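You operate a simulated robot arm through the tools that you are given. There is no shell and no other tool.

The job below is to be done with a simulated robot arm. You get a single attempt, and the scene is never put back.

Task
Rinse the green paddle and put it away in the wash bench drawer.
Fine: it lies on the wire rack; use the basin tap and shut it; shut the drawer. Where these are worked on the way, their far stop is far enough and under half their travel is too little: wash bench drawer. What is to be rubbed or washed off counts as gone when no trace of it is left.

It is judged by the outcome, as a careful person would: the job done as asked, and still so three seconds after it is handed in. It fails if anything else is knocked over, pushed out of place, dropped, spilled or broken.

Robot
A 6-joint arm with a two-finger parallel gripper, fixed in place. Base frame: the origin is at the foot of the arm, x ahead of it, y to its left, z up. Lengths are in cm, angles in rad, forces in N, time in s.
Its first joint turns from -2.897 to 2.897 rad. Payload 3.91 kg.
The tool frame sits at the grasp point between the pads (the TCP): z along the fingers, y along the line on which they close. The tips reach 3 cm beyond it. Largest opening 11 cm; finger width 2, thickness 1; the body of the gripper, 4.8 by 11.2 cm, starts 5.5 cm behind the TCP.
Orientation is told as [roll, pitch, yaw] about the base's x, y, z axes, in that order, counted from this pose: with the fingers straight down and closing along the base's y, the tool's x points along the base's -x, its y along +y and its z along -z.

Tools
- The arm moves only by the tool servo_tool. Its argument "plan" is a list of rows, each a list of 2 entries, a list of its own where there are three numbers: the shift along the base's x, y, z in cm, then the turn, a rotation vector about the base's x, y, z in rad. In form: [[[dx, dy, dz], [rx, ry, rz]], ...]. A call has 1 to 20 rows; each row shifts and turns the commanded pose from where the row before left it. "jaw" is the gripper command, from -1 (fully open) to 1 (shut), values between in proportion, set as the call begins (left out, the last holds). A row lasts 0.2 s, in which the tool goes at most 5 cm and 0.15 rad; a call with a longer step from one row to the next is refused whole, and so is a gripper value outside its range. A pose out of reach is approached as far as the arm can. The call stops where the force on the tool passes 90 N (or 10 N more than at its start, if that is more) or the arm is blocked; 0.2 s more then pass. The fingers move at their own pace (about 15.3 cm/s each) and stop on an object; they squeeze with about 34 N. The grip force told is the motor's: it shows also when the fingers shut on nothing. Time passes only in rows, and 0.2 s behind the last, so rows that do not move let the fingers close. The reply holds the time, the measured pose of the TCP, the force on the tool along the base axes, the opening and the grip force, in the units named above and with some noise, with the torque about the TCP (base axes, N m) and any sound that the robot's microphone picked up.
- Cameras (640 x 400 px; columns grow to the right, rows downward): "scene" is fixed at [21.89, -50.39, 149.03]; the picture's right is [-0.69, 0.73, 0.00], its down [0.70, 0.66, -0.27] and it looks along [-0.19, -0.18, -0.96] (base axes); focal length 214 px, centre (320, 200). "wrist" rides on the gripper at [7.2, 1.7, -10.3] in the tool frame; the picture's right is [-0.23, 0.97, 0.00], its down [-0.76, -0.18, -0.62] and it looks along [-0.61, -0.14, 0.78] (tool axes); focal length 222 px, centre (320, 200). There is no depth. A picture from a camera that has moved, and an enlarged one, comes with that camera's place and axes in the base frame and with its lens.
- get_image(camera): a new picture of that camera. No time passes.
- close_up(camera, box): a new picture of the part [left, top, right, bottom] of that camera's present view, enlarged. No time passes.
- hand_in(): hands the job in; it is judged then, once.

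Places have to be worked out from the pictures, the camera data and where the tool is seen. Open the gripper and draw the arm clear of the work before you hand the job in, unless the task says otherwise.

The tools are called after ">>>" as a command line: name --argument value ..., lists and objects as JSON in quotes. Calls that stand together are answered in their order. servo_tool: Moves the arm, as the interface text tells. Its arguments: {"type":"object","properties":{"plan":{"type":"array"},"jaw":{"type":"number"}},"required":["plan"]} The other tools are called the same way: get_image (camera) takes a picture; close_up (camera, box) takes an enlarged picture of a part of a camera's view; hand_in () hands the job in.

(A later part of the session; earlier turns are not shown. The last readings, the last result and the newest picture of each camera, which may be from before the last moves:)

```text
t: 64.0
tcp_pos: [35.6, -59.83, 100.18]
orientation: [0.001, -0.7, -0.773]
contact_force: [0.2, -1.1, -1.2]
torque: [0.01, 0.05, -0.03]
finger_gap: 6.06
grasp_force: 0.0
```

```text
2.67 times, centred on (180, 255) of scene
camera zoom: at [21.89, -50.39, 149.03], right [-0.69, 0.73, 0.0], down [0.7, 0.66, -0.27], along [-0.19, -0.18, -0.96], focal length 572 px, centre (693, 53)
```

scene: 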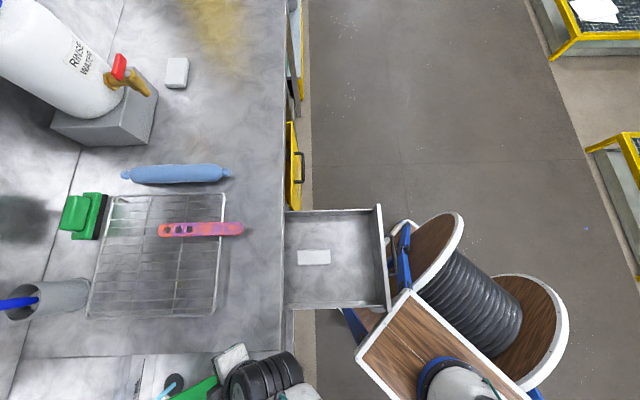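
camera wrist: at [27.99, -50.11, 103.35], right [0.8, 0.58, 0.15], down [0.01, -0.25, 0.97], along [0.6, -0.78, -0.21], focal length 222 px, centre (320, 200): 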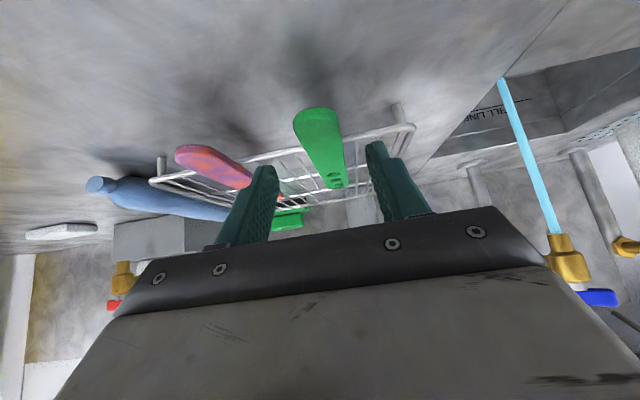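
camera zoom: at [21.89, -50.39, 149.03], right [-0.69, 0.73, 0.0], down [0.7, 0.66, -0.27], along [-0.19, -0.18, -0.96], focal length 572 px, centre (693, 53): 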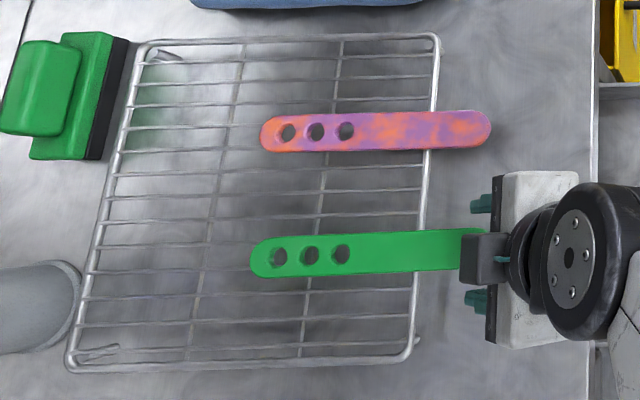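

The paddle rests stably on the rack, clean all over. Now I go to the tap handle.

>>> servo_tool --plan '[[[1.5, 0, 4.2], [0.0974, 0.1006, 0]], [[1.5, 0, 4.2], [0.0974, 0.1006, 0]], [[1.5, 0, 4.2], [0.0974, 0.1006, 0]], [[1.5, 0, 4.2], [0.0974, 0.1006, 0]], [[1.5, 0, 4.2], [0.0974, 0.1006, 0]], [[4.55, 0.476, 0.26], [0, 0, -0.1222]], [[4.55, 0.476, 0.26], [0, 0, -0.1222]], [[4.55, 0.476, 0.26], [0, 0, -0.1222]], [[4.55, 0.476, 0.26], [0, 0, -0.1222]], [[4.55, 0.476, 0.26], [0, 0, -0.1222]], [[4.55, 0.476, 0.26], [0, 0, -0.1222]], [[4.55, 0.476, 0.26], [0, 0, -0.1222]], [[0, 0, 0], [0, 0, 0]]]' --jaw 0.3

>>> get_image --camera "wrist"

>>> close_up --camera "wrist" --box '[200, 20, 440, 230]'

```text
t: 66.8
tcp_pos: [75.04, -56.82, 122.93]
orientation: [0.002, -0.001, -1.628]
contact_force: [-0.6, -0.8, 0.7]
torque: [-0.03, 0.01, 0.02]
finger_gap: 3.84
grasp_force: 0.2
```

```text
taken
camera wrist: at [77.15, -49.69, 133.22], right [0.96, -0.28, 0.0], down [-0.22, -0.75, 0.62], along [-0.18, -0.6, -0.78], focal length 222 px, centre (320, 200)
```

wrist: 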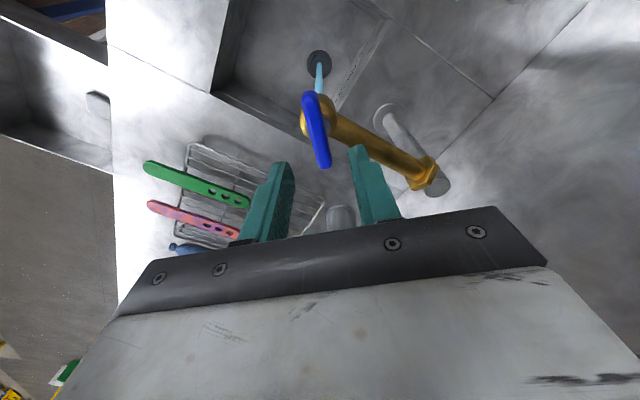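

```text
1.90 times, centred on (320, 125) of wrist
camera zoom: at [77.15, -49.69, 133.22], right [0.96, -0.28, 0.0], down [-0.22, -0.75, 0.62], along [-0.18, -0.6, -0.78], focal length 423 px, centre (320, 343)
```

zoom: 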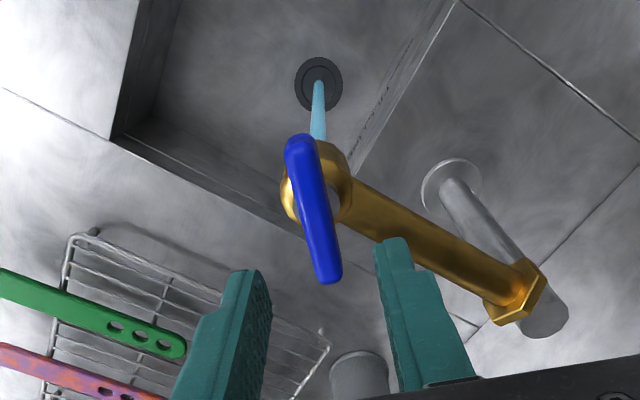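

The handle is where I left it. I descend, grip it, and turn it back clockwise.

>>> servo_tool --plan '[[[-0.05, 0.15, -1.6], [0, 0, 0]], [[-0.03, 0.15, -1.6], [0, 0, 0]], [[0, 0, -1.6], [0, 0, 0]], [[0, 0, -1.6], [0, 0, 0]], [[0, 0, 0], [0, 0, 0]]]'

>>> servo_tool --plan '[[[0, 0, 0], [0, 0, 0]], [[0, 0, 0], [0, 0, 0]], [[0, 0, 0], [0, 0, 0]]]' --jaw 1

```text
t: 68.0
tcp_pos: [74.92, -56.39, 116.41]
orientation: [-0.001, 0.0, -1.628]
contact_force: [0.0, -0.1, -0.3]
torque: [0.01, 0.04, 0.03]
finger_gap: 3.8
grasp_force: 0.0
```

```text
t: 68.8
tcp_pos: [74.94, -56.42, 116.51]
orientation: [-0.001, -0.001, -1.628]
contact_force: [8.4, -3.1, 2.2]
torque: [-0.02, -0.17, 0.03]
finger_gap: 1.27
grasp_force: 44.9
```

Gripped (gap 1.27). Turning clockwise by the 0.76 rad I opened it.

>>> servo_tool --plan '[[[0, 0, 0], [0, 0, -0.14]], [[0, 0, 0], [0, 0, -0.14]], [[0, 0, 0], [0, 0, -0.14]], [[0, 0, 0], [0, 0, -0.14]], [[0, 0, 0], [0, 0, -0.14]], [[0, 0, 0], [0, 0, -0.06]], [[0, 0, 0], [0, 0, 0]]]'

>>> close_up --camera "wrist" --box '[200, 20, 440, 220]'

>>> close_up --camera "scene" --box '[80, 320, 320, 400]'

```text
t: 70.4
tcp_pos: [75.05, -56.47, 116.51]
orientation: [0.005, -0.001, -2.387]
contact_force: [49.5, -35.0, 21.7]
torque: [-0.88, 0.53, 0.97]
finger_gap: 1.32
grasp_force: 45.2
```

```text
2.00 times, centred on (320, 120) of wrist
camera zoom: at [81.45, -52.65, 126.82], right [0.5, -0.86, 0.01], down [-0.68, -0.39, 0.62], along [-0.54, -0.32, -0.78], focal length 444 px, centre (320, 360)
```

zoom: 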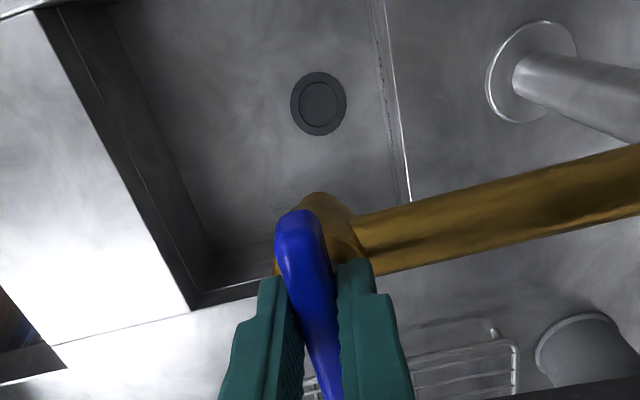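

```text
2.67 times, centred on (200, 360) of scene
camera zoom: at [21.89, -50.39, 149.03], right [-0.69, 0.73, 0.0], down [0.7, 0.66, -0.27], along [-0.19, -0.18, -0.96], focal length 572 px, centre (640, -227)
```

zoom: 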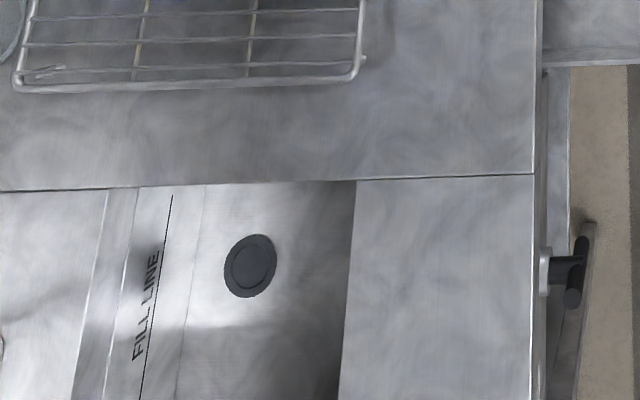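

The stream has stopped. I release the handle and rise, then check the tap is dry and the handle is back at its closed position.

>>> servo_tool --plan '[[[0, 0, 0], [0, 0, 0]], [[0, 0, 0], [0, 0, 0]], [[0, 0, 1.5], [0, 0, 0]], [[0, 0, 2.2], [0, 0, 0]], [[0, 0, 2.5], [0, 0, 0]], [[0, 0, 0], [0, 0, 0]]]' --jaw 0.3

>>> get_image --camera "wrist"

>>> close_up --camera "wrist" --box '[220, 30, 520, 230]'

```text
t: 71.8
tcp_pos: [74.79, -56.31, 122.6]
orientation: [-0.002, -0.001, -2.386]
contact_force: [0.3, 0.1, 0.8]
torque: [-0.02, -0.03, -0.03]
finger_gap: 3.85
grasp_force: 0.0
```

```text
taken
camera wrist: at [81.17, -52.69, 132.86], right [0.5, -0.86, 0.0], down [-0.68, -0.39, 0.62], along [-0.54, -0.31, -0.78], focal length 222 px, centre (320, 200)
```

wrist: 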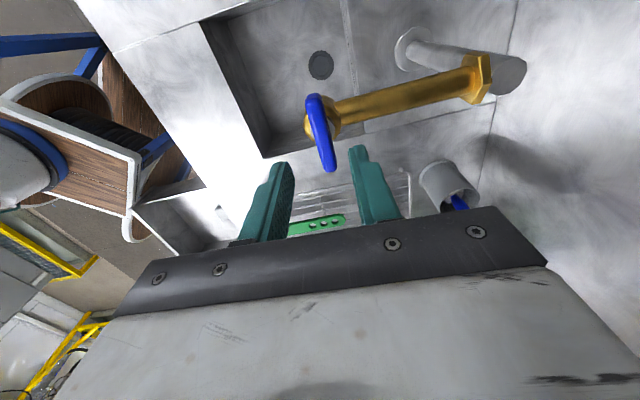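

```text
2.00 times, centred on (370, 130) of wrist
camera zoom: at [81.17, -52.69, 132.86], right [0.5, -0.86, 0.0], down [-0.68, -0.39, 0.62], along [-0.54, -0.31, -0.78], focal length 444 px, centre (220, 340)
```

zoom: 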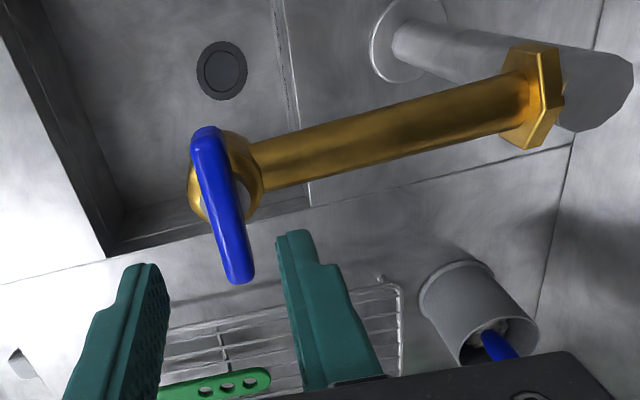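

The tap is shut and dry. Next I go above the paddle's front end with the tool vertical for the second grip.

>>> servo_tool --plan '[[[-2.9, -0.665, 0], [0, 0, 0.1345]], [[-2.9, -0.665, 0], [0, 0, 0.1345]], [[-2.9, -0.665, -1.7], [0, 0, 0.1345]], [[-2.9, -0.665, -1.7], [0, 0, 0.1345]], [[-2.9, -0.665, -1.7], [0, 0, 0.1345]], [[-2.9, -0.665, -1.7], [0, 0, 0.1345]], [[-2.9, -0.665, -1.7], [0, 0, 0.1345]], [[-2.9, -0.665, -1.7], [0, 0, 0.1345]], [[-2.9, -0.665, -1.7], [0, 0, 0.1345]], [[-2.9, -0.665, -1.7], [0, 0, 0.1345]], [[-2.9, -0.665, -1.7], [0, 0, 0.1345]], [[-2.9, -0.665, -1.7], [0, 0, 0.1345]], [[0, 0, 0], [0, 0, 0]]]' --jaw -0.1

>>> get_image --camera "wrist"

>>> get_image --camera "scene"

```text
t: 74.6
tcp_pos: [39.84, -64.42, 105.56]
orientation: [0.0, -0.001, -0.769]
contact_force: [0.1, -1.0, -0.4]
torque: [-0.01, 0.02, -0.02]
finger_gap: 6.08
grasp_force: 0.1
```

```text
taken
camera wrist: at [35.85, -58.19, 115.83], right [0.84, 0.54, 0.0], down [0.42, -0.66, 0.62], along [0.34, -0.52, -0.78], focal length 222 px, centre (320, 200)
```

wrist: 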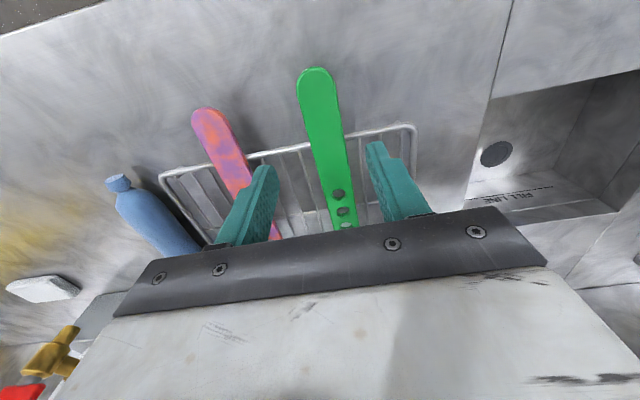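

```text
taken
```

scene: 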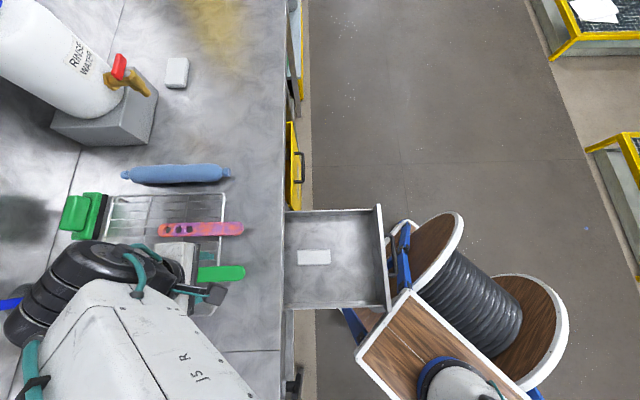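

The paddle axis is ~0.4 cm to one side; front wire is ~2.9 cm beyond the TCP so the fingers clear it. I correct and descend.

>>> servo_tool --plan '[[[0.14, 0.145, -1.8], [0, 0, 0]], [[0.14, 0.145, -1.8], [0, 0, 0]], [[0, 0, -1.8], [0, 0, 0]], [[0, 0, -1.8], [0, 0, 0]], [[0, 0, -1.6], [0, 0, 0]], [[0, 0, 0], [0, 0, 0]]]'

>>> get_image --camera "wrist"

>>> close_up --camera "wrist" --box '[200, 60, 440, 220]'

```text
t: 76.0
tcp_pos: [40.15, -63.85, 96.87]
orientation: [0.0, -0.002, -0.772]
contact_force: [-0.3, -1.1, 0.3]
torque: [-0.03, -0.02, 0.0]
finger_gap: 6.04
grasp_force: 0.1
```

```text
taken
camera wrist: at [36.1, -57.68, 107.19], right [0.84, 0.54, 0.0], down [0.42, -0.66, 0.62], along [0.34, -0.53, -0.78], focal length 222 px, centre (320, 200)
```

wrist: 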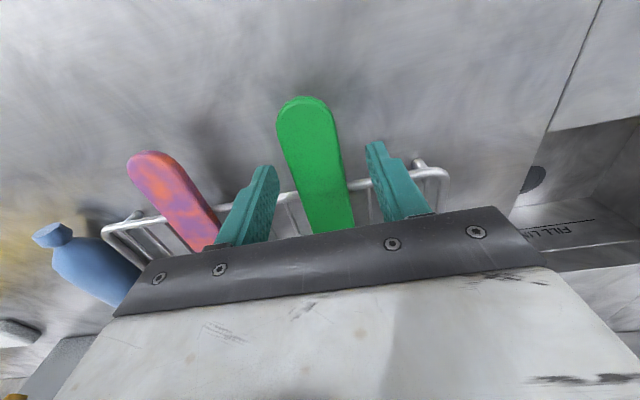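

```text
2.50 times, centred on (320, 140) of wrist
camera zoom: at [36.1, -57.68, 107.19], right [0.84, 0.54, 0.0], down [0.42, -0.66, 0.62], along [0.34, -0.53, -0.78], focal length 555 px, centre (320, 350)
```

zoom: 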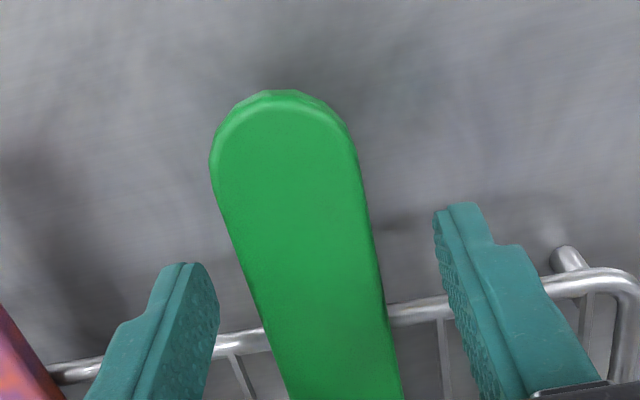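

Alignment is good (lateral error <0.2 cm). I lower the last 2 cm and close on the paddle.

>>> servo_tool --plan '[[[-0.05, -0.1, -0.8], [0, 0, -0.03]], [[0, 0, -0.7], [0, 0, 0]], [[0, 0, -0.5], [0, 0, 0]], [[0, 0, 0], [0, 0, 0]]]'

>>> close_up --camera "wrist" --box '[200, 60, 440, 220]'

```text
t: 77.0
tcp_pos: [40.27, -64.18, 94.88]
orientation: [0.0, 0.0, -0.802]
contact_force: [-0.4, -0.8, 0.2]
torque: [0.02, 0.05, 0.0]
finger_gap: 6.05
grasp_force: 0.0
```

```text
2.50 times, centred on (320, 140) of wrist
camera zoom: at [36.37, -57.71, 105.15], right [0.86, 0.51, 0.0], down [0.4, -0.67, 0.62], along [0.32, -0.53, -0.78], focal length 555 px, centre (320, 350)
```

zoom: 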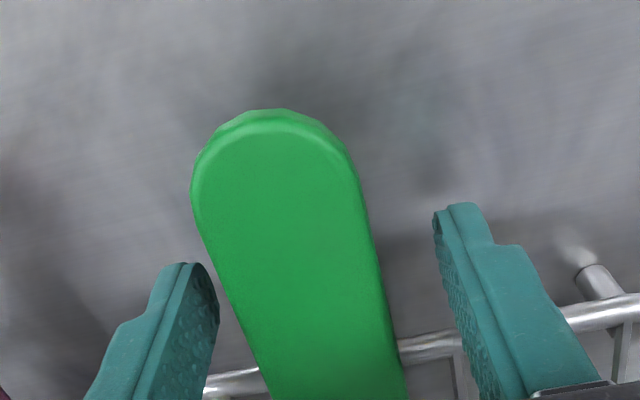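

>>> servo_tool --plan '[[[0, 0, 0], [0, 0, 0]], [[0, 0, 0], [0, 0, 0]], [[0, 0, 0], [0, 0, 0]]]' --jaw 1

>>> servo_tool --plan '[[[0, 0, 0.6], [0, 0, 0]], [[0, 0, 1.0], [0, 0, 0]], [[0, 0, 1.5], [0, 0, 0]], [[0, 0, 0], [0, 0, 0]]]'

>>> get_image --camera "wrist"

>>> get_image --camera "scene"

```text
t: 77.8
tcp_pos: [40.23, -64.18, 94.76]
orientation: [0.002, -0.001, -0.802]
contact_force: [0.1, 0.8, -0.2]
torque: [-0.07, -0.08, 0.04]
finger_gap: 3.56
grasp_force: 33.9
```

```text
t: 78.8
tcp_pos: [40.38, -64.16, 97.89]
orientation: [0.0, -0.001, -0.801]
contact_force: [0.0, 0.6, -0.1]
torque: [0.05, 0.0, 0.02]
finger_gap: 3.5
grasp_force: 34.0
```

```text
taken
camera wrist: at [36.45, -57.76, 108.19], right [0.86, 0.51, 0.0], down [0.4, -0.67, 0.62], along [0.32, -0.53, -0.78], focal length 222 px, centre (320, 200)
```

wrist: 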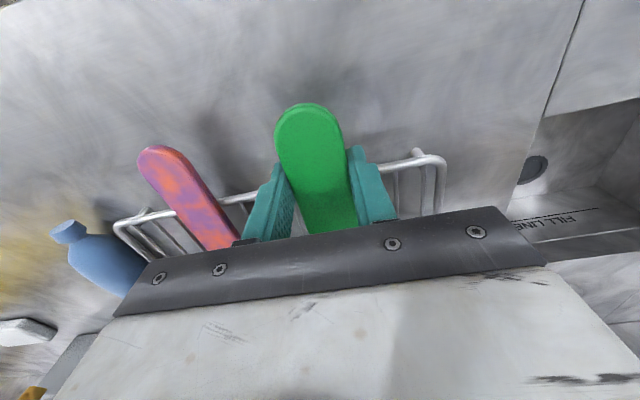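

```text
taken
```

scene: 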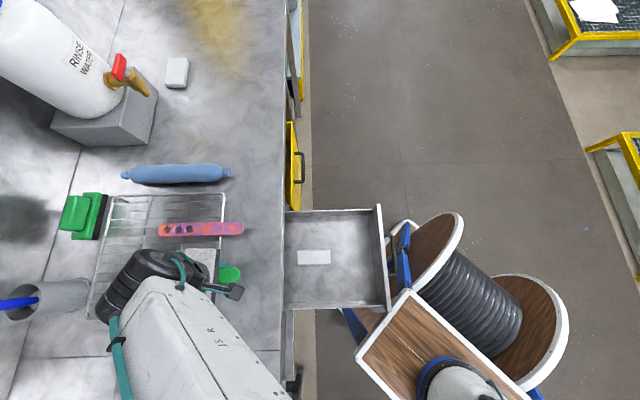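

Gripped with the tool vertical (gap 3.5). Before moving, I examine the drawer interior for placement.

>>> close_up --camera "scene" --box '[270, 190, 410, 320]'

```text
3.08 times, centred on (340, 255) of scene
camera zoom: at [21.89, -50.39, 149.03], right [-0.69, 0.73, 0.0], down [0.7, 0.66, -0.27], along [-0.19, -0.18, -0.96], focal length 660 px, centre (258, 31)
```

zoom: 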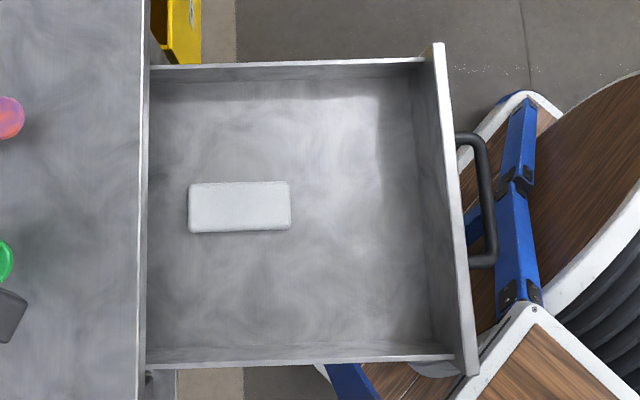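

Drawer interior is about D 34.6–62, a -32…-7, floor ≈75; a white pad lies at D 48–59, a -22…-17. I'll lay the paddle along D at a≈-13 beside it. First raise and carry it back over the open drawer.

>>> servo_tool --plan '[[[0, 0, 3], [0, 0, 0]], [[0, 0, 3], [0, 0, 0]], [[-2.675, 3.13, 0], [0, 0, -0.002]], [[-2.675, 3.13, 0], [0, 0, -0.002]], [[-2.675, 3.13, 0], [0, 0, -0.002]], [[-2.675, 3.13, 0], [0, 0, -0.002]], [[-2.675, 3.13, 0], [0, 0, -0.002]], [[-2.675, 3.13, 0], [0, 0, -0.002]], [[-2.675, 3.13, 0], [0, 0, -0.002]], [[-2.675, 3.13, 0], [0, 0, 0]], [[0, 0, 0], [0, 0, 0]]]'

>>> get_image --camera "wrist"

>>> get_image --camera "scene"

>>> close_up --camera "scene" --box '[270, 190, 430, 330]'

```text
t: 81.2
tcp_pos: [18.94, -39.34, 104.04]
orientation: [0.001, -0.001, -0.815]
contact_force: [0.9, -0.4, -0.7]
torque: [0.02, 0.04, 0.04]
finger_gap: 3.53
grasp_force: 34.0
```

```text
taken
camera wrist: at [15.14, -32.82, 114.27], right [0.86, 0.5, 0.0], down [0.39, -0.68, 0.62], along [0.31, -0.54, -0.78], focal length 222 px, centre (320, 200)
```

wrist: 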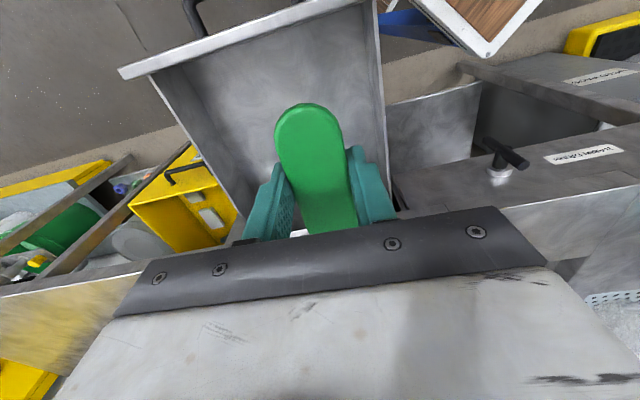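

```text
taken
```

scene: 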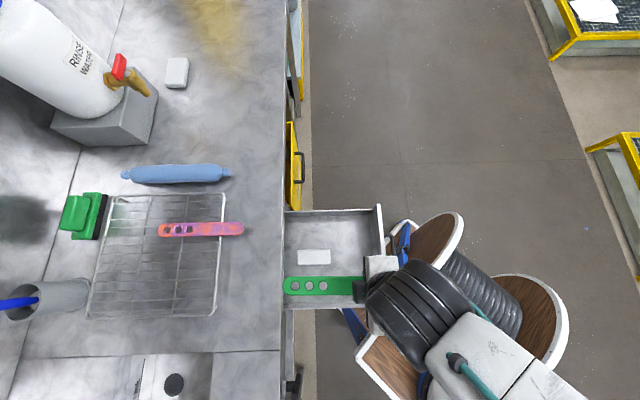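

```text
2.86 times, centred on (350, 260) of scene
camera zoom: at [21.89, -50.39, 149.03], right [-0.69, 0.73, 0.0], down [0.7, 0.66, -0.27], along [-0.19, -0.18, -0.96], focal length 613 px, centre (234, 29)
```

zoom: 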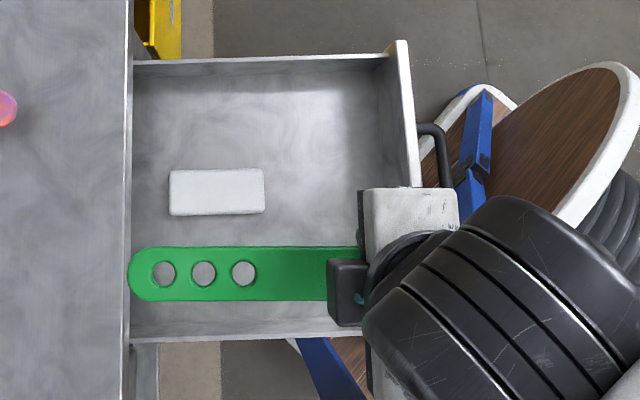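

The paddle hangs level over the drawer, far end at D≈59 short of the bench edge. I nudge 0.5 cm away from the white pad and lower it into the drawer.

>>> servo_tool --plan '[[[0.18, 0.17, -3], [0, 0, 0]], [[0.18, 0.17, -3], [0, 0, 0]], [[0, 0, -3], [0, 0, 0]], [[0, 0, -3], [0, 0, 0]], [[0, 0, -3], [0, 0, 0]], [[0, 0, -2], [0, 0, 0]], [[0, 0, 0], [0, 0, 0]]]'

>>> get_image --camera "wrist"

>>> close_up --camera "scene" --box '[270, 190, 430, 330]'

```text
t: 82.8
tcp_pos: [19.12, -38.53, 86.81]
orientation: [0.0, 0.001, -0.816]
contact_force: [0.6, 0.7, -0.2]
torque: [0.02, 0.03, -0.01]
finger_gap: 3.54
grasp_force: 34.2
```

```text
taken
camera wrist: at [15.39, -32.04, 97.07], right [0.86, 0.5, 0.0], down [0.39, -0.68, 0.62], along [0.31, -0.54, -0.78], focal length 222 px, centre (320, 200)
```

wrist: 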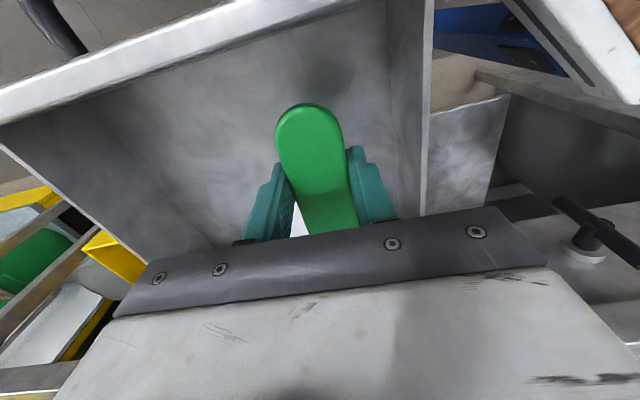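

```text
2.86 times, centred on (350, 260) of scene
camera zoom: at [21.89, -50.39, 149.03], right [-0.69, 0.73, 0.0], down [0.7, 0.66, -0.27], along [-0.19, -0.18, -0.96], focal length 613 px, centre (234, 29)
```

zoom: 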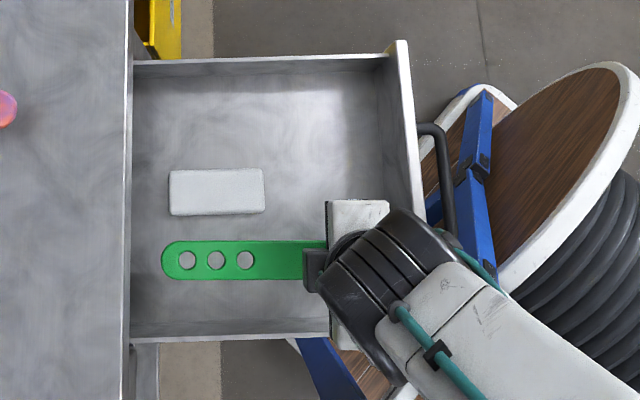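

Clearances look right: paddle edge ≈2 cm from the pad. I shift 1.3 cm toward the bench for camera clearance over the front panel and continue lowering, watching the force.

>>> servo_tool --plan '[[[0.89, -0.95, -1.0], [0, 0, 0]], [[0, 0, -1.5], [0, 0, 0]], [[0, 0, -1.5], [0, 0, 0]], [[0, 0, -1.0], [0, 0, 0]], [[0, 0, 0], [0, 0, 0]]]'

>>> get_image --camera "wrist"

>>> close_up --camera "scene" --box '[270, 190, 430, 330]'

```text
t: 84.0
tcp_pos: [20.04, -39.62, 81.82]
orientation: [-0.001, 0.001, -0.814]
contact_force: [-0.1, -0.5, -1.0]
torque: [0.05, 0.03, -0.01]
finger_gap: 3.55
grasp_force: 33.6
```

```text
taken
camera wrist: at [16.31, -33.19, 92.17], right [0.86, 0.5, 0.0], down [0.39, -0.68, 0.62], along [0.31, -0.54, -0.78], focal length 222 px, centre (320, 200)
```

wrist: 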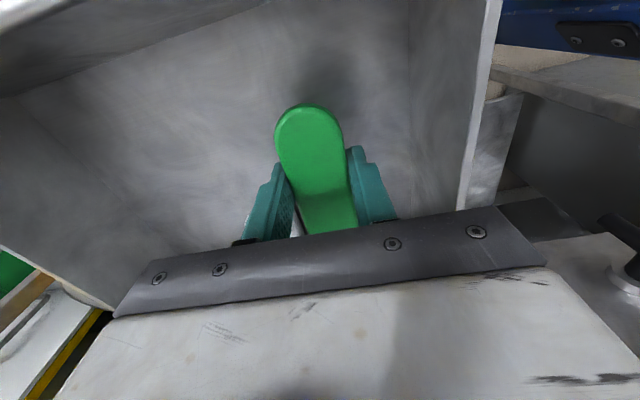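

```text
2.86 times, centred on (350, 260) of scene
camera zoom: at [21.89, -50.39, 149.03], right [-0.69, 0.73, 0.0], down [0.7, 0.66, -0.27], along [-0.19, -0.18, -0.96], focal length 613 px, centre (234, 29)
```

zoom: 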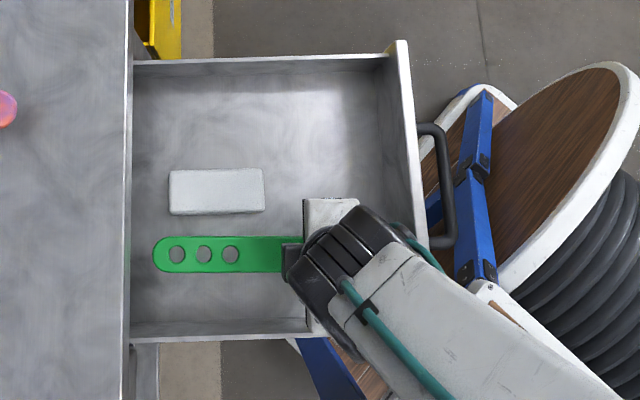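

>>> servo_tool --plan '[[[-0.22, -0.21, -0.6], [0, 0, 0]], [[0, 0, -0.6], [0, 0, 0]], [[0, 0, -0.6], [0, 0, 0]], [[0, 0, -0.5], [0, 0, 0]], [[0, 0, 0], [0, 0, 0]]]'

>>> get_image --camera "wrist"

>>> close_up --camera "scene" --box '[270, 190, 430, 330]'

```text
t: 85.2
tcp_pos: [19.8, -39.77, 79.65]
orientation: [-0.001, 0.0, -0.815]
contact_force: [0.4, -0.1, -1.5]
torque: [0.01, 0.05, 0.0]
finger_gap: 3.52
grasp_force: 33.9
```

```text
taken
camera wrist: at [16.05, -33.36, 89.95], right [0.86, 0.5, 0.0], down [0.39, -0.68, 0.62], along [0.31, -0.54, -0.78], focal length 222 px, centre (320, 200)
```

wrist: 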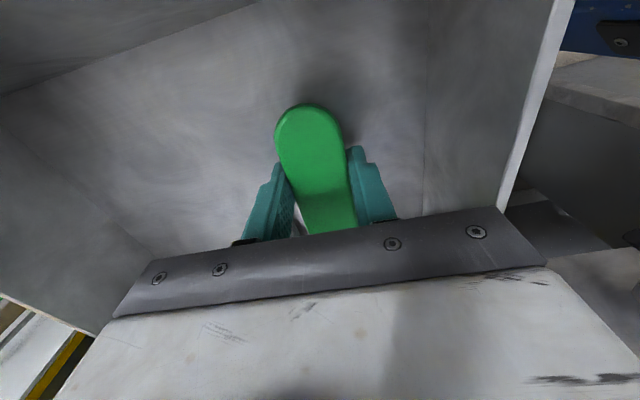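

```text
2.86 times, centred on (350, 260) of scene
camera zoom: at [21.89, -50.39, 149.03], right [-0.69, 0.73, 0.0], down [0.7, 0.66, -0.27], along [-0.19, -0.18, -0.96], focal length 613 px, centre (234, 29)
```

zoom: 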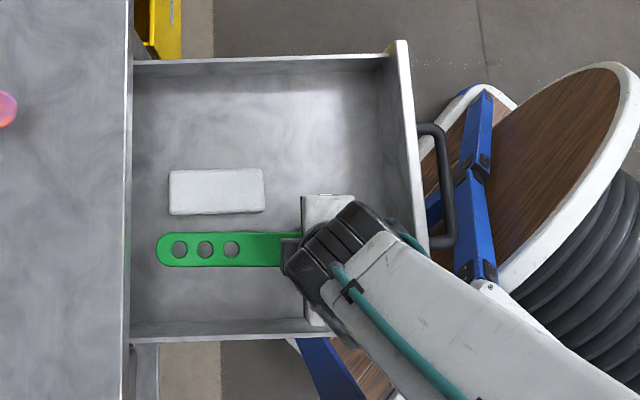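

>>> servo_tool --plan '[[[0, 0, -0.4], [0, 0, 0]], [[0, 0, -0.4], [0, 0, 0]], [[0, 0, 0], [0, 0, 0]]]'

```text
t: 86.0
tcp_pos: [19.76, -39.94, 78.88]
orientation: [-0.001, -0.001, -0.816]
contact_force: [0.9, 0.2, -0.9]
torque: [0.02, 0.04, 0.0]
finger_gap: 3.54
grasp_force: 34.5
```

>>> servo_tool --plan '[[[0, 0, -0.4], [0, 0, 0]], [[0, 0, -0.3], [0, 0, 0]], [[0, 0, 0], [0, 0, 0]]]'

>>> get_image --camera "wrist"

```text
t: 86.8
tcp_pos: [19.77, -39.98, 78.17]
orientation: [-0.002, -0.001, -0.813]
contact_force: [3.7, 5.0, 26.9]
torque: [0.58, -0.25, -0.12]
finger_gap: 3.53
grasp_force: 33.6
```

```text
taken
camera wrist: at [16.04, -33.5, 88.52], right [0.86, 0.5, 0.0], down [0.39, -0.68, 0.62], along [0.31, -0.54, -0.78], focal length 222 px, centre (320, 200)
```

wrist: 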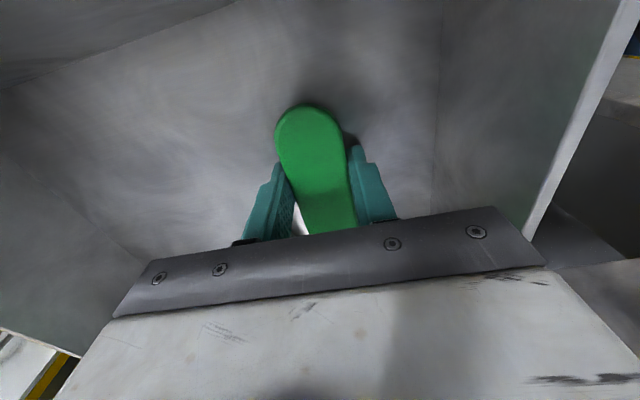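

The fingertips have just touched the drawer floor (27 N). I ease up slightly and open the jaws a little to let the paddle settle.

>>> servo_tool --plan '[[[0, 0, 0.2], [0, 0, 0]], [[0, 0, 0], [0, 0, 0]]]'

>>> servo_tool --plan '[[[0, 0, 0], [0, 0, 0]], [[0, 0, 0], [0, 0, 0]], [[0, 0, 0], [0, 0, 0]]]' --jaw 0.16

>>> get_image --camera "wrist"

>>> close_up --camera "scene" --box '[270, 190, 430, 330]'

```text
t: 87.4
tcp_pos: [19.79, -39.92, 78.44]
orientation: [0.0, -0.001, -0.815]
contact_force: [-0.2, 0.3, -0.5]
torque: [0.03, 0.05, 0.01]
finger_gap: 3.51
grasp_force: 33.6
```

```text
t: 88.2
tcp_pos: [19.66, -39.82, 78.49]
orientation: [-0.001, 0.0, -0.818]
contact_force: [-0.5, -0.1, 0.3]
torque: [0.03, 0.03, 0.01]
finger_gap: 4.64
grasp_force: 0.0
```

```text
taken
camera wrist: at [16.02, -33.45, 88.75], right [0.86, 0.5, 0.0], down [0.39, -0.68, 0.62], along [0.31, -0.54, -0.78], focal length 222 px, centre (320, 200)
```

wrist: 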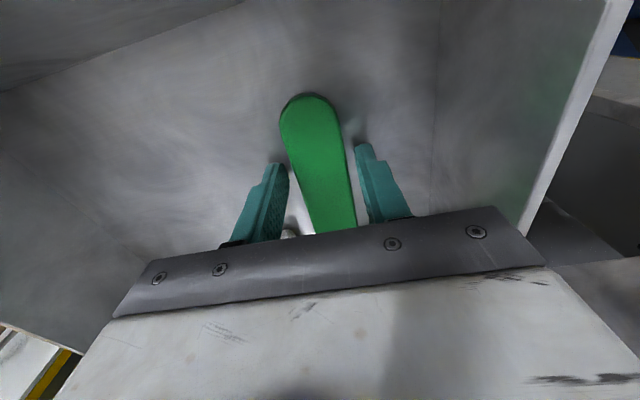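

```text
2.86 times, centred on (350, 260) of scene
camera zoom: at [21.89, -50.39, 149.03], right [-0.69, 0.73, 0.0], down [0.7, 0.66, -0.27], along [-0.19, -0.18, -0.96], focal length 613 px, centre (234, 29)
```

zoom: 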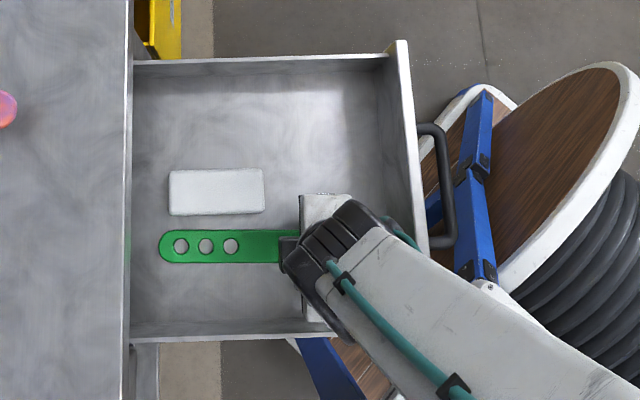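

The paddle is down in the drawer. I rise straight out.

>>> servo_tool --plan '[[[0, 0, 0.8], [0, 0, 0]], [[0, 0, 1.5], [0, 0, 0]], [[0, 0, 2.5], [0, 0, 0]], [[0, 0, 3.5], [0, 0, 0]], [[0, 0, 4], [0, 0, 0]], [[0, 0, 4], [0, 0, 0]], [[0, 0, 4], [0, 0, 0]], [[0, 0, 0], [0, 0, 0]]]'

>>> get_image --camera "wrist"

>>> close_up --camera "scene" --box '[270, 190, 430, 330]'

```text
t: 90.0
tcp_pos: [19.66, -40.17, 98.49]
orientation: [0.0, -0.002, -0.815]
contact_force: [1.0, 0.8, -0.7]
torque: [0.03, 0.02, 0.03]
finger_gap: 4.61
grasp_force: 0.1
```

```text
taken
camera wrist: at [15.96, -33.66, 108.93], right [0.86, 0.5, 0.0], down [0.39, -0.68, 0.62], along [0.31, -0.54, -0.78], focal length 222 px, centre (320, 200)
```

wrist: 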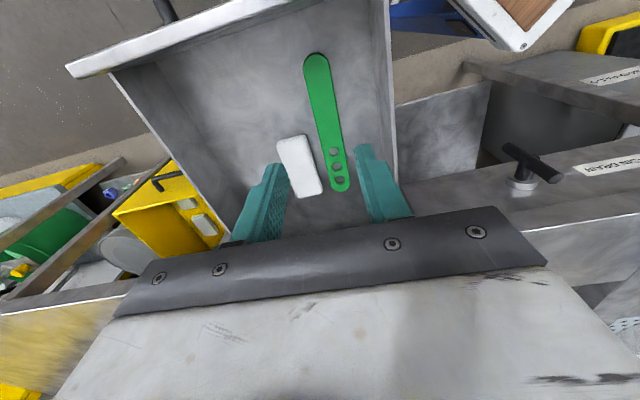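

```text
2.86 times, centred on (350, 260) of scene
camera zoom: at [21.89, -50.39, 149.03], right [-0.69, 0.73, 0.0], down [0.7, 0.66, -0.27], along [-0.19, -0.18, -0.96], focal length 613 px, centre (234, 29)
```

zoom: 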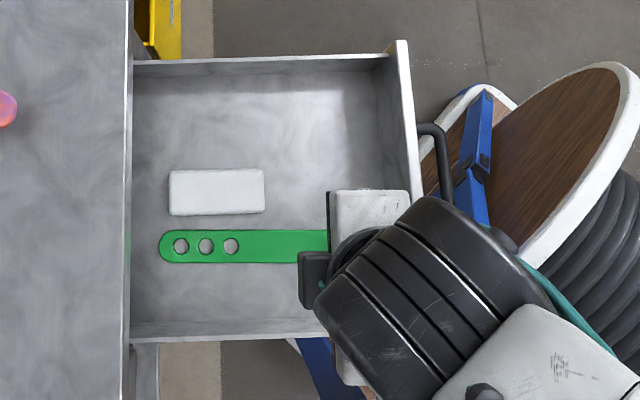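

The paddle lies flat beside the white pad. Now I return to the known-clear approach pose in front of the handle (same yaw and tilt as when I released it).

>>> servo_tool --plan '[[[-1.31, 0.68, 0.25], [0, 0, -0.1312]], [[-1.31, 0.68, 0.25], [0, 0, -0.1312]], [[-1.31, 0.68, 0.25], [0, 0, -0.1312]], [[-1.31, 0.68, 0.25], [0, 0, -0.1312]], [[-1.31, 0.68, 0.25], [0, 0, -0.1312]], [[-1.31, 0.68, 0.25], [0, 0, -0.1312]], [[-1.31, 0.68, 0.25], [0, 0, -0.1312]], [[-1.31, 0.68, 0.25], [0, 0, -0.1312]], [[-1.31, 0.68, 0.25], [0, 0, -0.1312]], [[-1.31, 0.68, 0.25], [0, 0, -0.1312]], [[-1.31, 0.68, 0.25], [0, 0, -0.1312]], [[-1.31, 0.68, 0.25], [0, 0, -0.1312]], [[0, 0, -0.7], [-0.0818, -0.0773, 0]], [[0, 0, -0.7], [-0.0818, -0.0773, 0]], [[0, 0, -0.7], [-0.0818, -0.0773, 0]], [[0, 0, -0.7], [-0.0818, -0.0773, 0]], [[0, 0, 0], [0, 0, 0]]]' --jaw 0.42

>>> get_image --camera "wrist"

>>> get_image --camera "scene"

```text
t: 93.6
tcp_pos: [4.26, -31.7, 98.9]
orientation: [0.452, 0.002, -2.389]
contact_force: [0.7, 0.2, 0.3]
torque: [-0.01, 0.02, 0.0]
finger_gap: 3.16
grasp_force: 0.1
```

```text
taken
camera wrist: at [7.4, -24.59, 109.01], right [0.43, -0.8, 0.42], down [-0.85, -0.21, 0.48], along [-0.3, -0.57, -0.77], focal length 222 px, centre (320, 200)
```

wrist: 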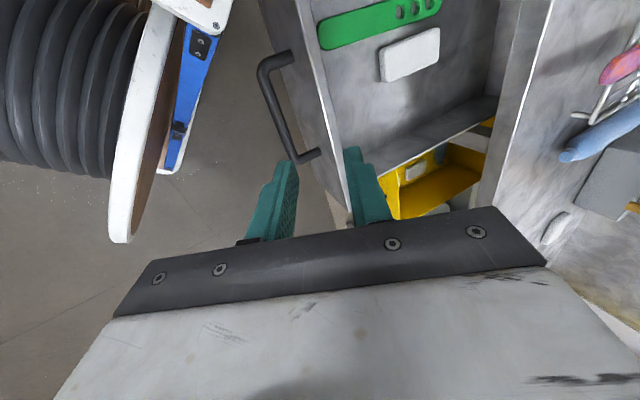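

```text
taken
```

scene: 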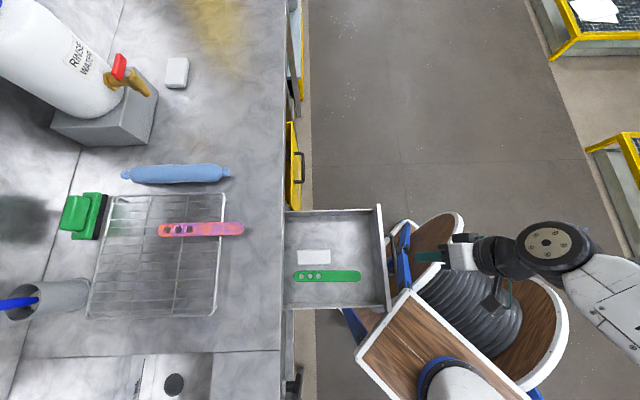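

The drawer hasn't moved since release. I retrace the path down onto the handle.

>>> servo_tool --plan '[[[-0.1, -0.1, -3.07], [0, 0, 0]], [[-0.1, -0.1, -3.07], [0, 0, 0]], [[-0.1, -0.1, -3.07], [0, 0, 0]], [[-0.1, -0.1, -3.07], [0, 0, 0]], [[0, 0, 0], [0, 0, 0]]]'

>>> get_image --camera "wrist"

```text
t: 94.8
tcp_pos: [3.55, -32.26, 86.44]
orientation: [0.451, 0.002, -2.389]
contact_force: [0.1, -0.1, -0.2]
torque: [-0.02, -0.03, 0.0]
finger_gap: 3.18
grasp_force: 0.1
```

```text
taken
camera wrist: at [6.8, -25.04, 96.47], right [0.43, -0.8, 0.42], down [-0.85, -0.21, 0.48], along [-0.3, -0.57, -0.77], focal length 222 px, centre (320, 200)
```

wrist: 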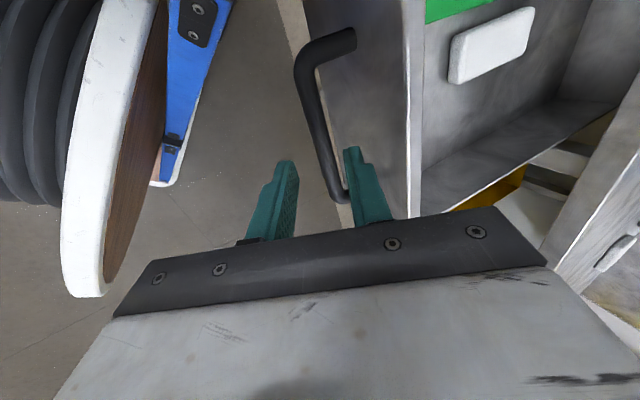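

>>> servo_tool --plan '[[[0.48, -0.42, -1.21], [0, 0, 0]], [[0.48, -0.42, -1.21], [0, 0, 0]], [[0.48, -0.42, -1.21], [0, 0, 0]], [[0.46, -0.4, -1.2], [0, 0, 0]], [[0, 0, 0], [0, 0, 0]]]'

>>> get_image --camera "wrist"

```text
t: 96.0
tcp_pos: [5.53, -33.76, 81.92]
orientation: [0.45, 0.001, -2.388]
contact_force: [0.5, -0.1, 0.7]
torque: [0.02, 0.01, 0.0]
finger_gap: 3.19
grasp_force: 0.0
```

```text
taken
camera wrist: at [8.78, -26.67, 91.84], right [0.43, -0.8, 0.42], down [-0.85, -0.21, 0.48], along [-0.3, -0.57, -0.77], focal length 222 px, centre (320, 200)
```

wrist: 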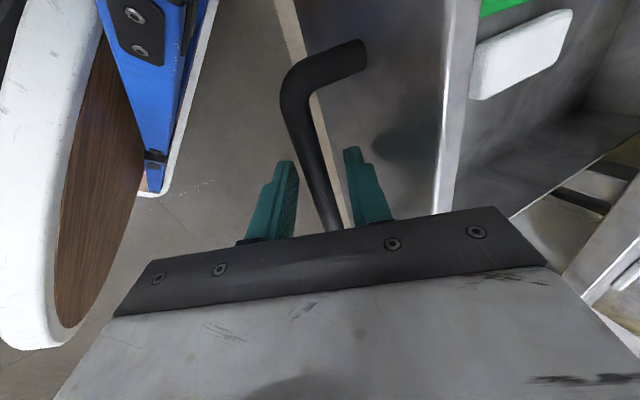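

The bar is between the fingers again. I close on it.

>>> servo_tool --plan '[[[0, 0, 0], [0, 0, 0]], [[0, 0, 0], [0, 0, 0]], [[0, 0, 0], [0, 0, 0]]]' --jaw 1

```text
t: 96.8
tcp_pos: [5.42, -33.75, 81.89]
orientation: [0.45, 0.002, -2.39]
contact_force: [-0.2, -0.6, -4.7]
torque: [-0.26, 0.28, 0.88]
finger_gap: 1.38
grasp_force: 45.4
```

Gripped. The recorded drawer travel shows its axis is exactly (0.707,-0.707); I push along that slowly.

>>> servo_tool --plan '[[[0.42, -0.42, 0], [0, 0, 0]], [[0.707, -0.707, 0], [0, 0, 0]], [[0.707, -0.707, 0], [0, 0, 0]], [[0.707, -0.707, 0], [0, 0, 0]], [[0.707, -0.707, 0], [0, 0, 0]], [[0.707, -0.707, 0], [0, 0, 0]], [[0.707, -0.707, 0], [0, 0, 0]], [[0.707, -0.707, 0], [0, 0, 0]], [[0.42, -0.42, 0], [0, 0, 0]], [[0, 0, 0], [0, 0, 0]]]'

>>> get_image --camera "scene"

```text
t: 99.0
tcp_pos: [11.48, -39.65, 81.73]
orientation: [0.448, 0.003, -2.39]
contact_force: [4.0, 7.0, -5.9]
torque: [-0.55, 0.58, 0.67]
finger_gap: 1.41
grasp_force: 44.6
```

```text
taken
```

scene: 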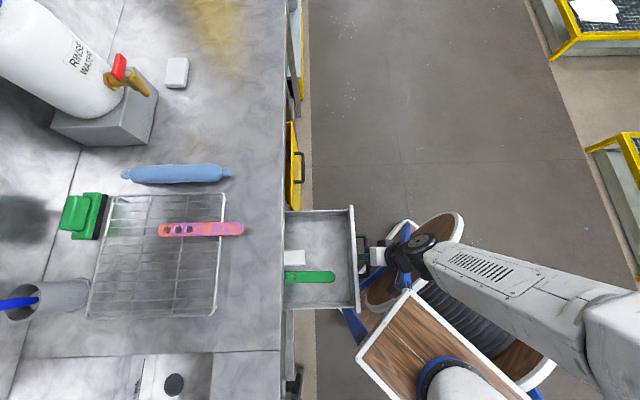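

Sliding smoothly with little load. Continuing.

>>> servo_tool --plan '[[[0.707, -0.707, 0], [0, 0, 0]], [[0.78, -0.78, 0], [0, 0, 0]], [[0.78, -0.78, 0], [0, 0, 0]], [[0.78, -0.78, 0], [0, 0, 0]], [[0.78, -0.78, 0], [0, 0, 0]], [[0.78, -0.78, 0], [0, 0, 0]], [[0.78, -0.78, 0], [0, 0, 0]], [[0.78, -0.78, 0], [0, 0, 0]], [[0.78, -0.78, 0], [0, 0, 0]], [[0.78, -0.78, 0], [0, 0, 0]], [[0.78, -0.78, 0], [0, 0, 0]], [[0.78, -0.78, 0], [0, 0, 0]], [[0.78, -0.78, 0], [0, 0, 0]], [[0.707, -0.707, 0], [0, 0, 0]], [[0.5, -0.5, 0], [0, 0, 0]], [[0, 0, 0], [0, 0, 0]]]'

>>> get_image --camera "scene"

```text
t: 102.4
tcp_pos: [22.68, -51.04, 81.85]
orientation: [0.453, 0.001, -2.389]
contact_force: [8.1, 6.2, 36.5]
torque: [-0.35, 0.03, 0.85]
finger_gap: 1.42
grasp_force: 45.3
```

```text
taken
```

scene: 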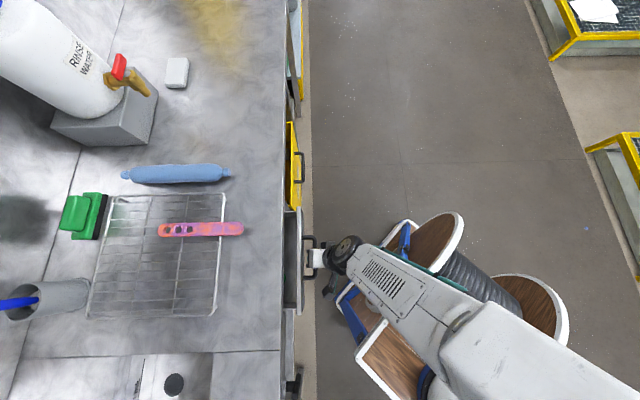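

About 5.4 cm left. I push on gently to the stop.

>>> servo_tool --plan '[[[0.707, -0.707, 0.1], [0, 0, 0]], [[0.707, -0.707, 0], [0, 0, 0]], [[0.707, -0.707, 0], [0, 0, 0]], [[0.707, -0.707, 0], [0, 0, 0]], [[0.5, -0.5, 0], [0, 0, 0]], [[0, 0, 0], [0, 0, 0]]]'

```text
t: 103.8
tcp_pos: [25.92, -54.24, 81.79]
orientation: [0.447, 0.002, -2.391]
contact_force: [-14.2, -11.9, -35.8]
torque: [-0.44, 0.6, 0.67]
finger_gap: 1.36
grasp_force: 45.4
```

>>> servo_tool --plan '[[[0.3, -0.3, -0.1], [0, 0, 0]], [[0.3, -0.3, 0], [0, 0, 0]], [[0.2, -0.2, 0], [0, 0, 0]], [[0, 0, 0], [0, 0, 0]]]'

>>> close_up --camera "scene" --box '[240, 180, 400, 330]'

>>> get_image --camera "wrist"

```text
t: 104.8
tcp_pos: [26.75, -54.89, 81.82]
orientation: [0.45, 0.001, -2.391]
contact_force: [-29.9, 18.1, 14.7]
torque: [0.14, 0.28, 0.97]
finger_gap: 1.39
grasp_force: 45.1
```

```text
2.67 times, centred on (320, 255) of scene
camera zoom: at [21.89, -50.39, 149.03], right [-0.69, 0.73, 0.0], down [0.7, 0.66, -0.27], along [-0.19, -0.18, -0.96], focal length 572 px, centre (320, 53)
```

zoom: 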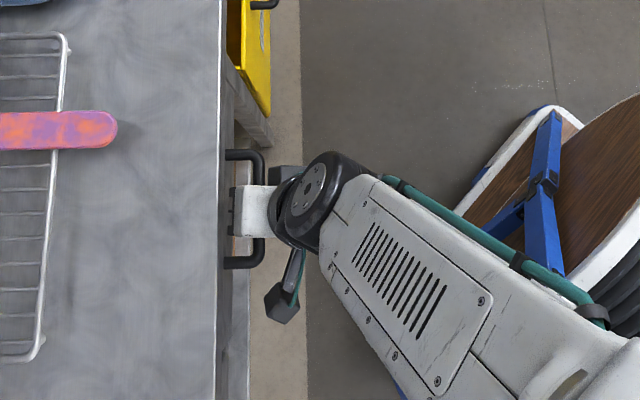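

```text
taken
camera wrist: at [29.85, -47.73, 91.89], right [0.43, -0.8, 0.42], down [-0.85, -0.2, 0.48], along [-0.3, -0.57, -0.77], focal length 222 px, centre (320, 200)
```

wrist: 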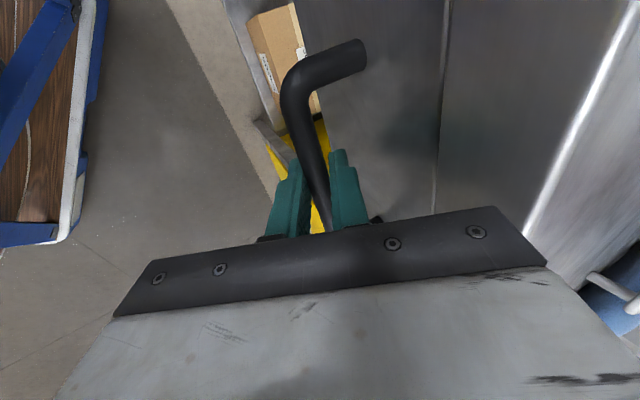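

The drawer is at its stop (34 N reaction, same position as originally closed). I release the handle and back out along the tool axis, then up.

>>> servo_tool --plan '[[[0, 0, 0], [0, 0, 0]], [[0, 0, 0], [0, 0, 0]], [[-0.31, 0.31, 0.9], [0, 0, 0]], [[-0.46, 0.46, 1.35], [0, 0, 0]], [[-0.46, 0.46, 1.35], [0, 0, 0]], [[-0.46, 0.46, 1.35], [0, 0, 0]], [[-0.8, 0.8, 2], [0, 0, 0]], [[-1, 1, 3], [0, 0, 0]], [[-1, 1, 4], [0, 0, 0]], [[0, 0, 4], [0, 0, 0]], [[0, 0, 4], [0, 0, 0]], [[0, 0, 4], [0, 0, 0]], [[0, 0, 0], [0, 0, 0]]]' --jaw 0.4545

>>> get_image --camera "wrist"

>>> get_image --camera "scene"

>>> close_up --camera "scene" --box '[240, 180, 400, 330]'

```text
t: 107.6
tcp_pos: [22.56, -50.34, 107.73]
orientation: [0.449, 0.0, -2.39]
contact_force: [0.2, 0.3, 0.4]
torque: [-0.01, -0.01, 0.01]
finger_gap: 3.01
grasp_force: 0.0
```

```text
taken
camera wrist: at [25.86, -43.19, 117.78], right [0.43, -0.8, 0.42], down [-0.85, -0.21, 0.48], along [-0.3, -0.57, -0.77], focal length 222 px, centre (320, 200)
```

wrist: 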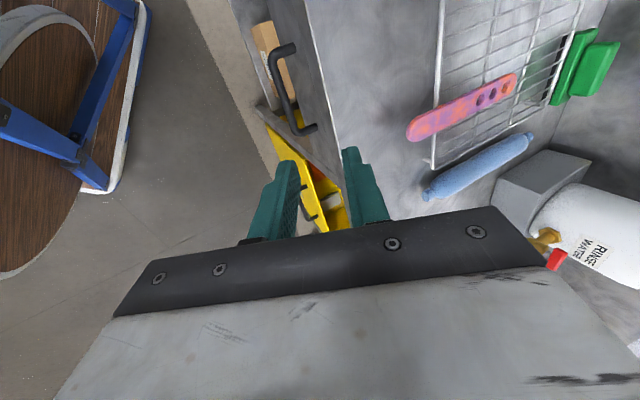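

```text
taken
```

scene: 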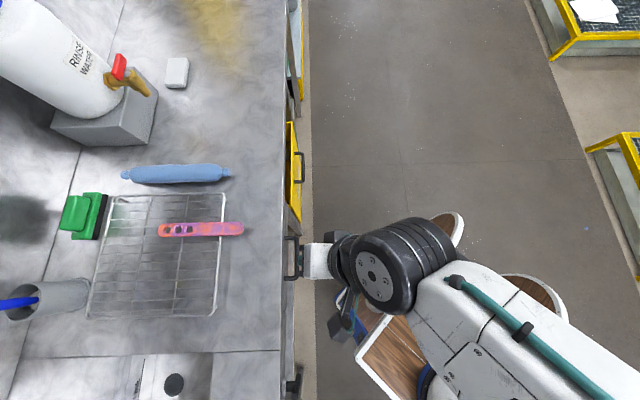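

```text
2.67 times, centred on (320, 255) of scene
camera zoom: at [21.89, -50.39, 149.03], right [-0.69, 0.73, 0.0], down [0.7, 0.66, -0.27], along [-0.19, -0.18, -0.96], focal length 572 px, centre (320, 53)
```

zoom: 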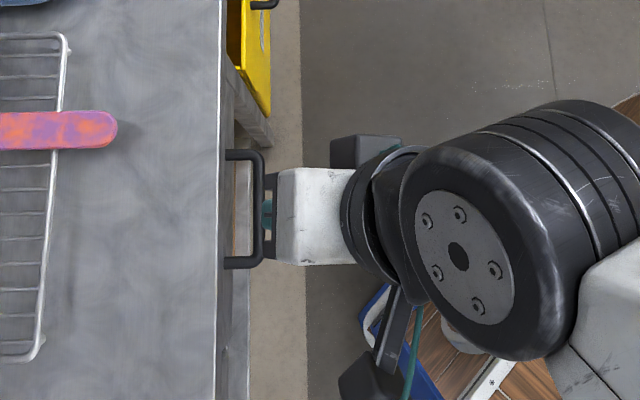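

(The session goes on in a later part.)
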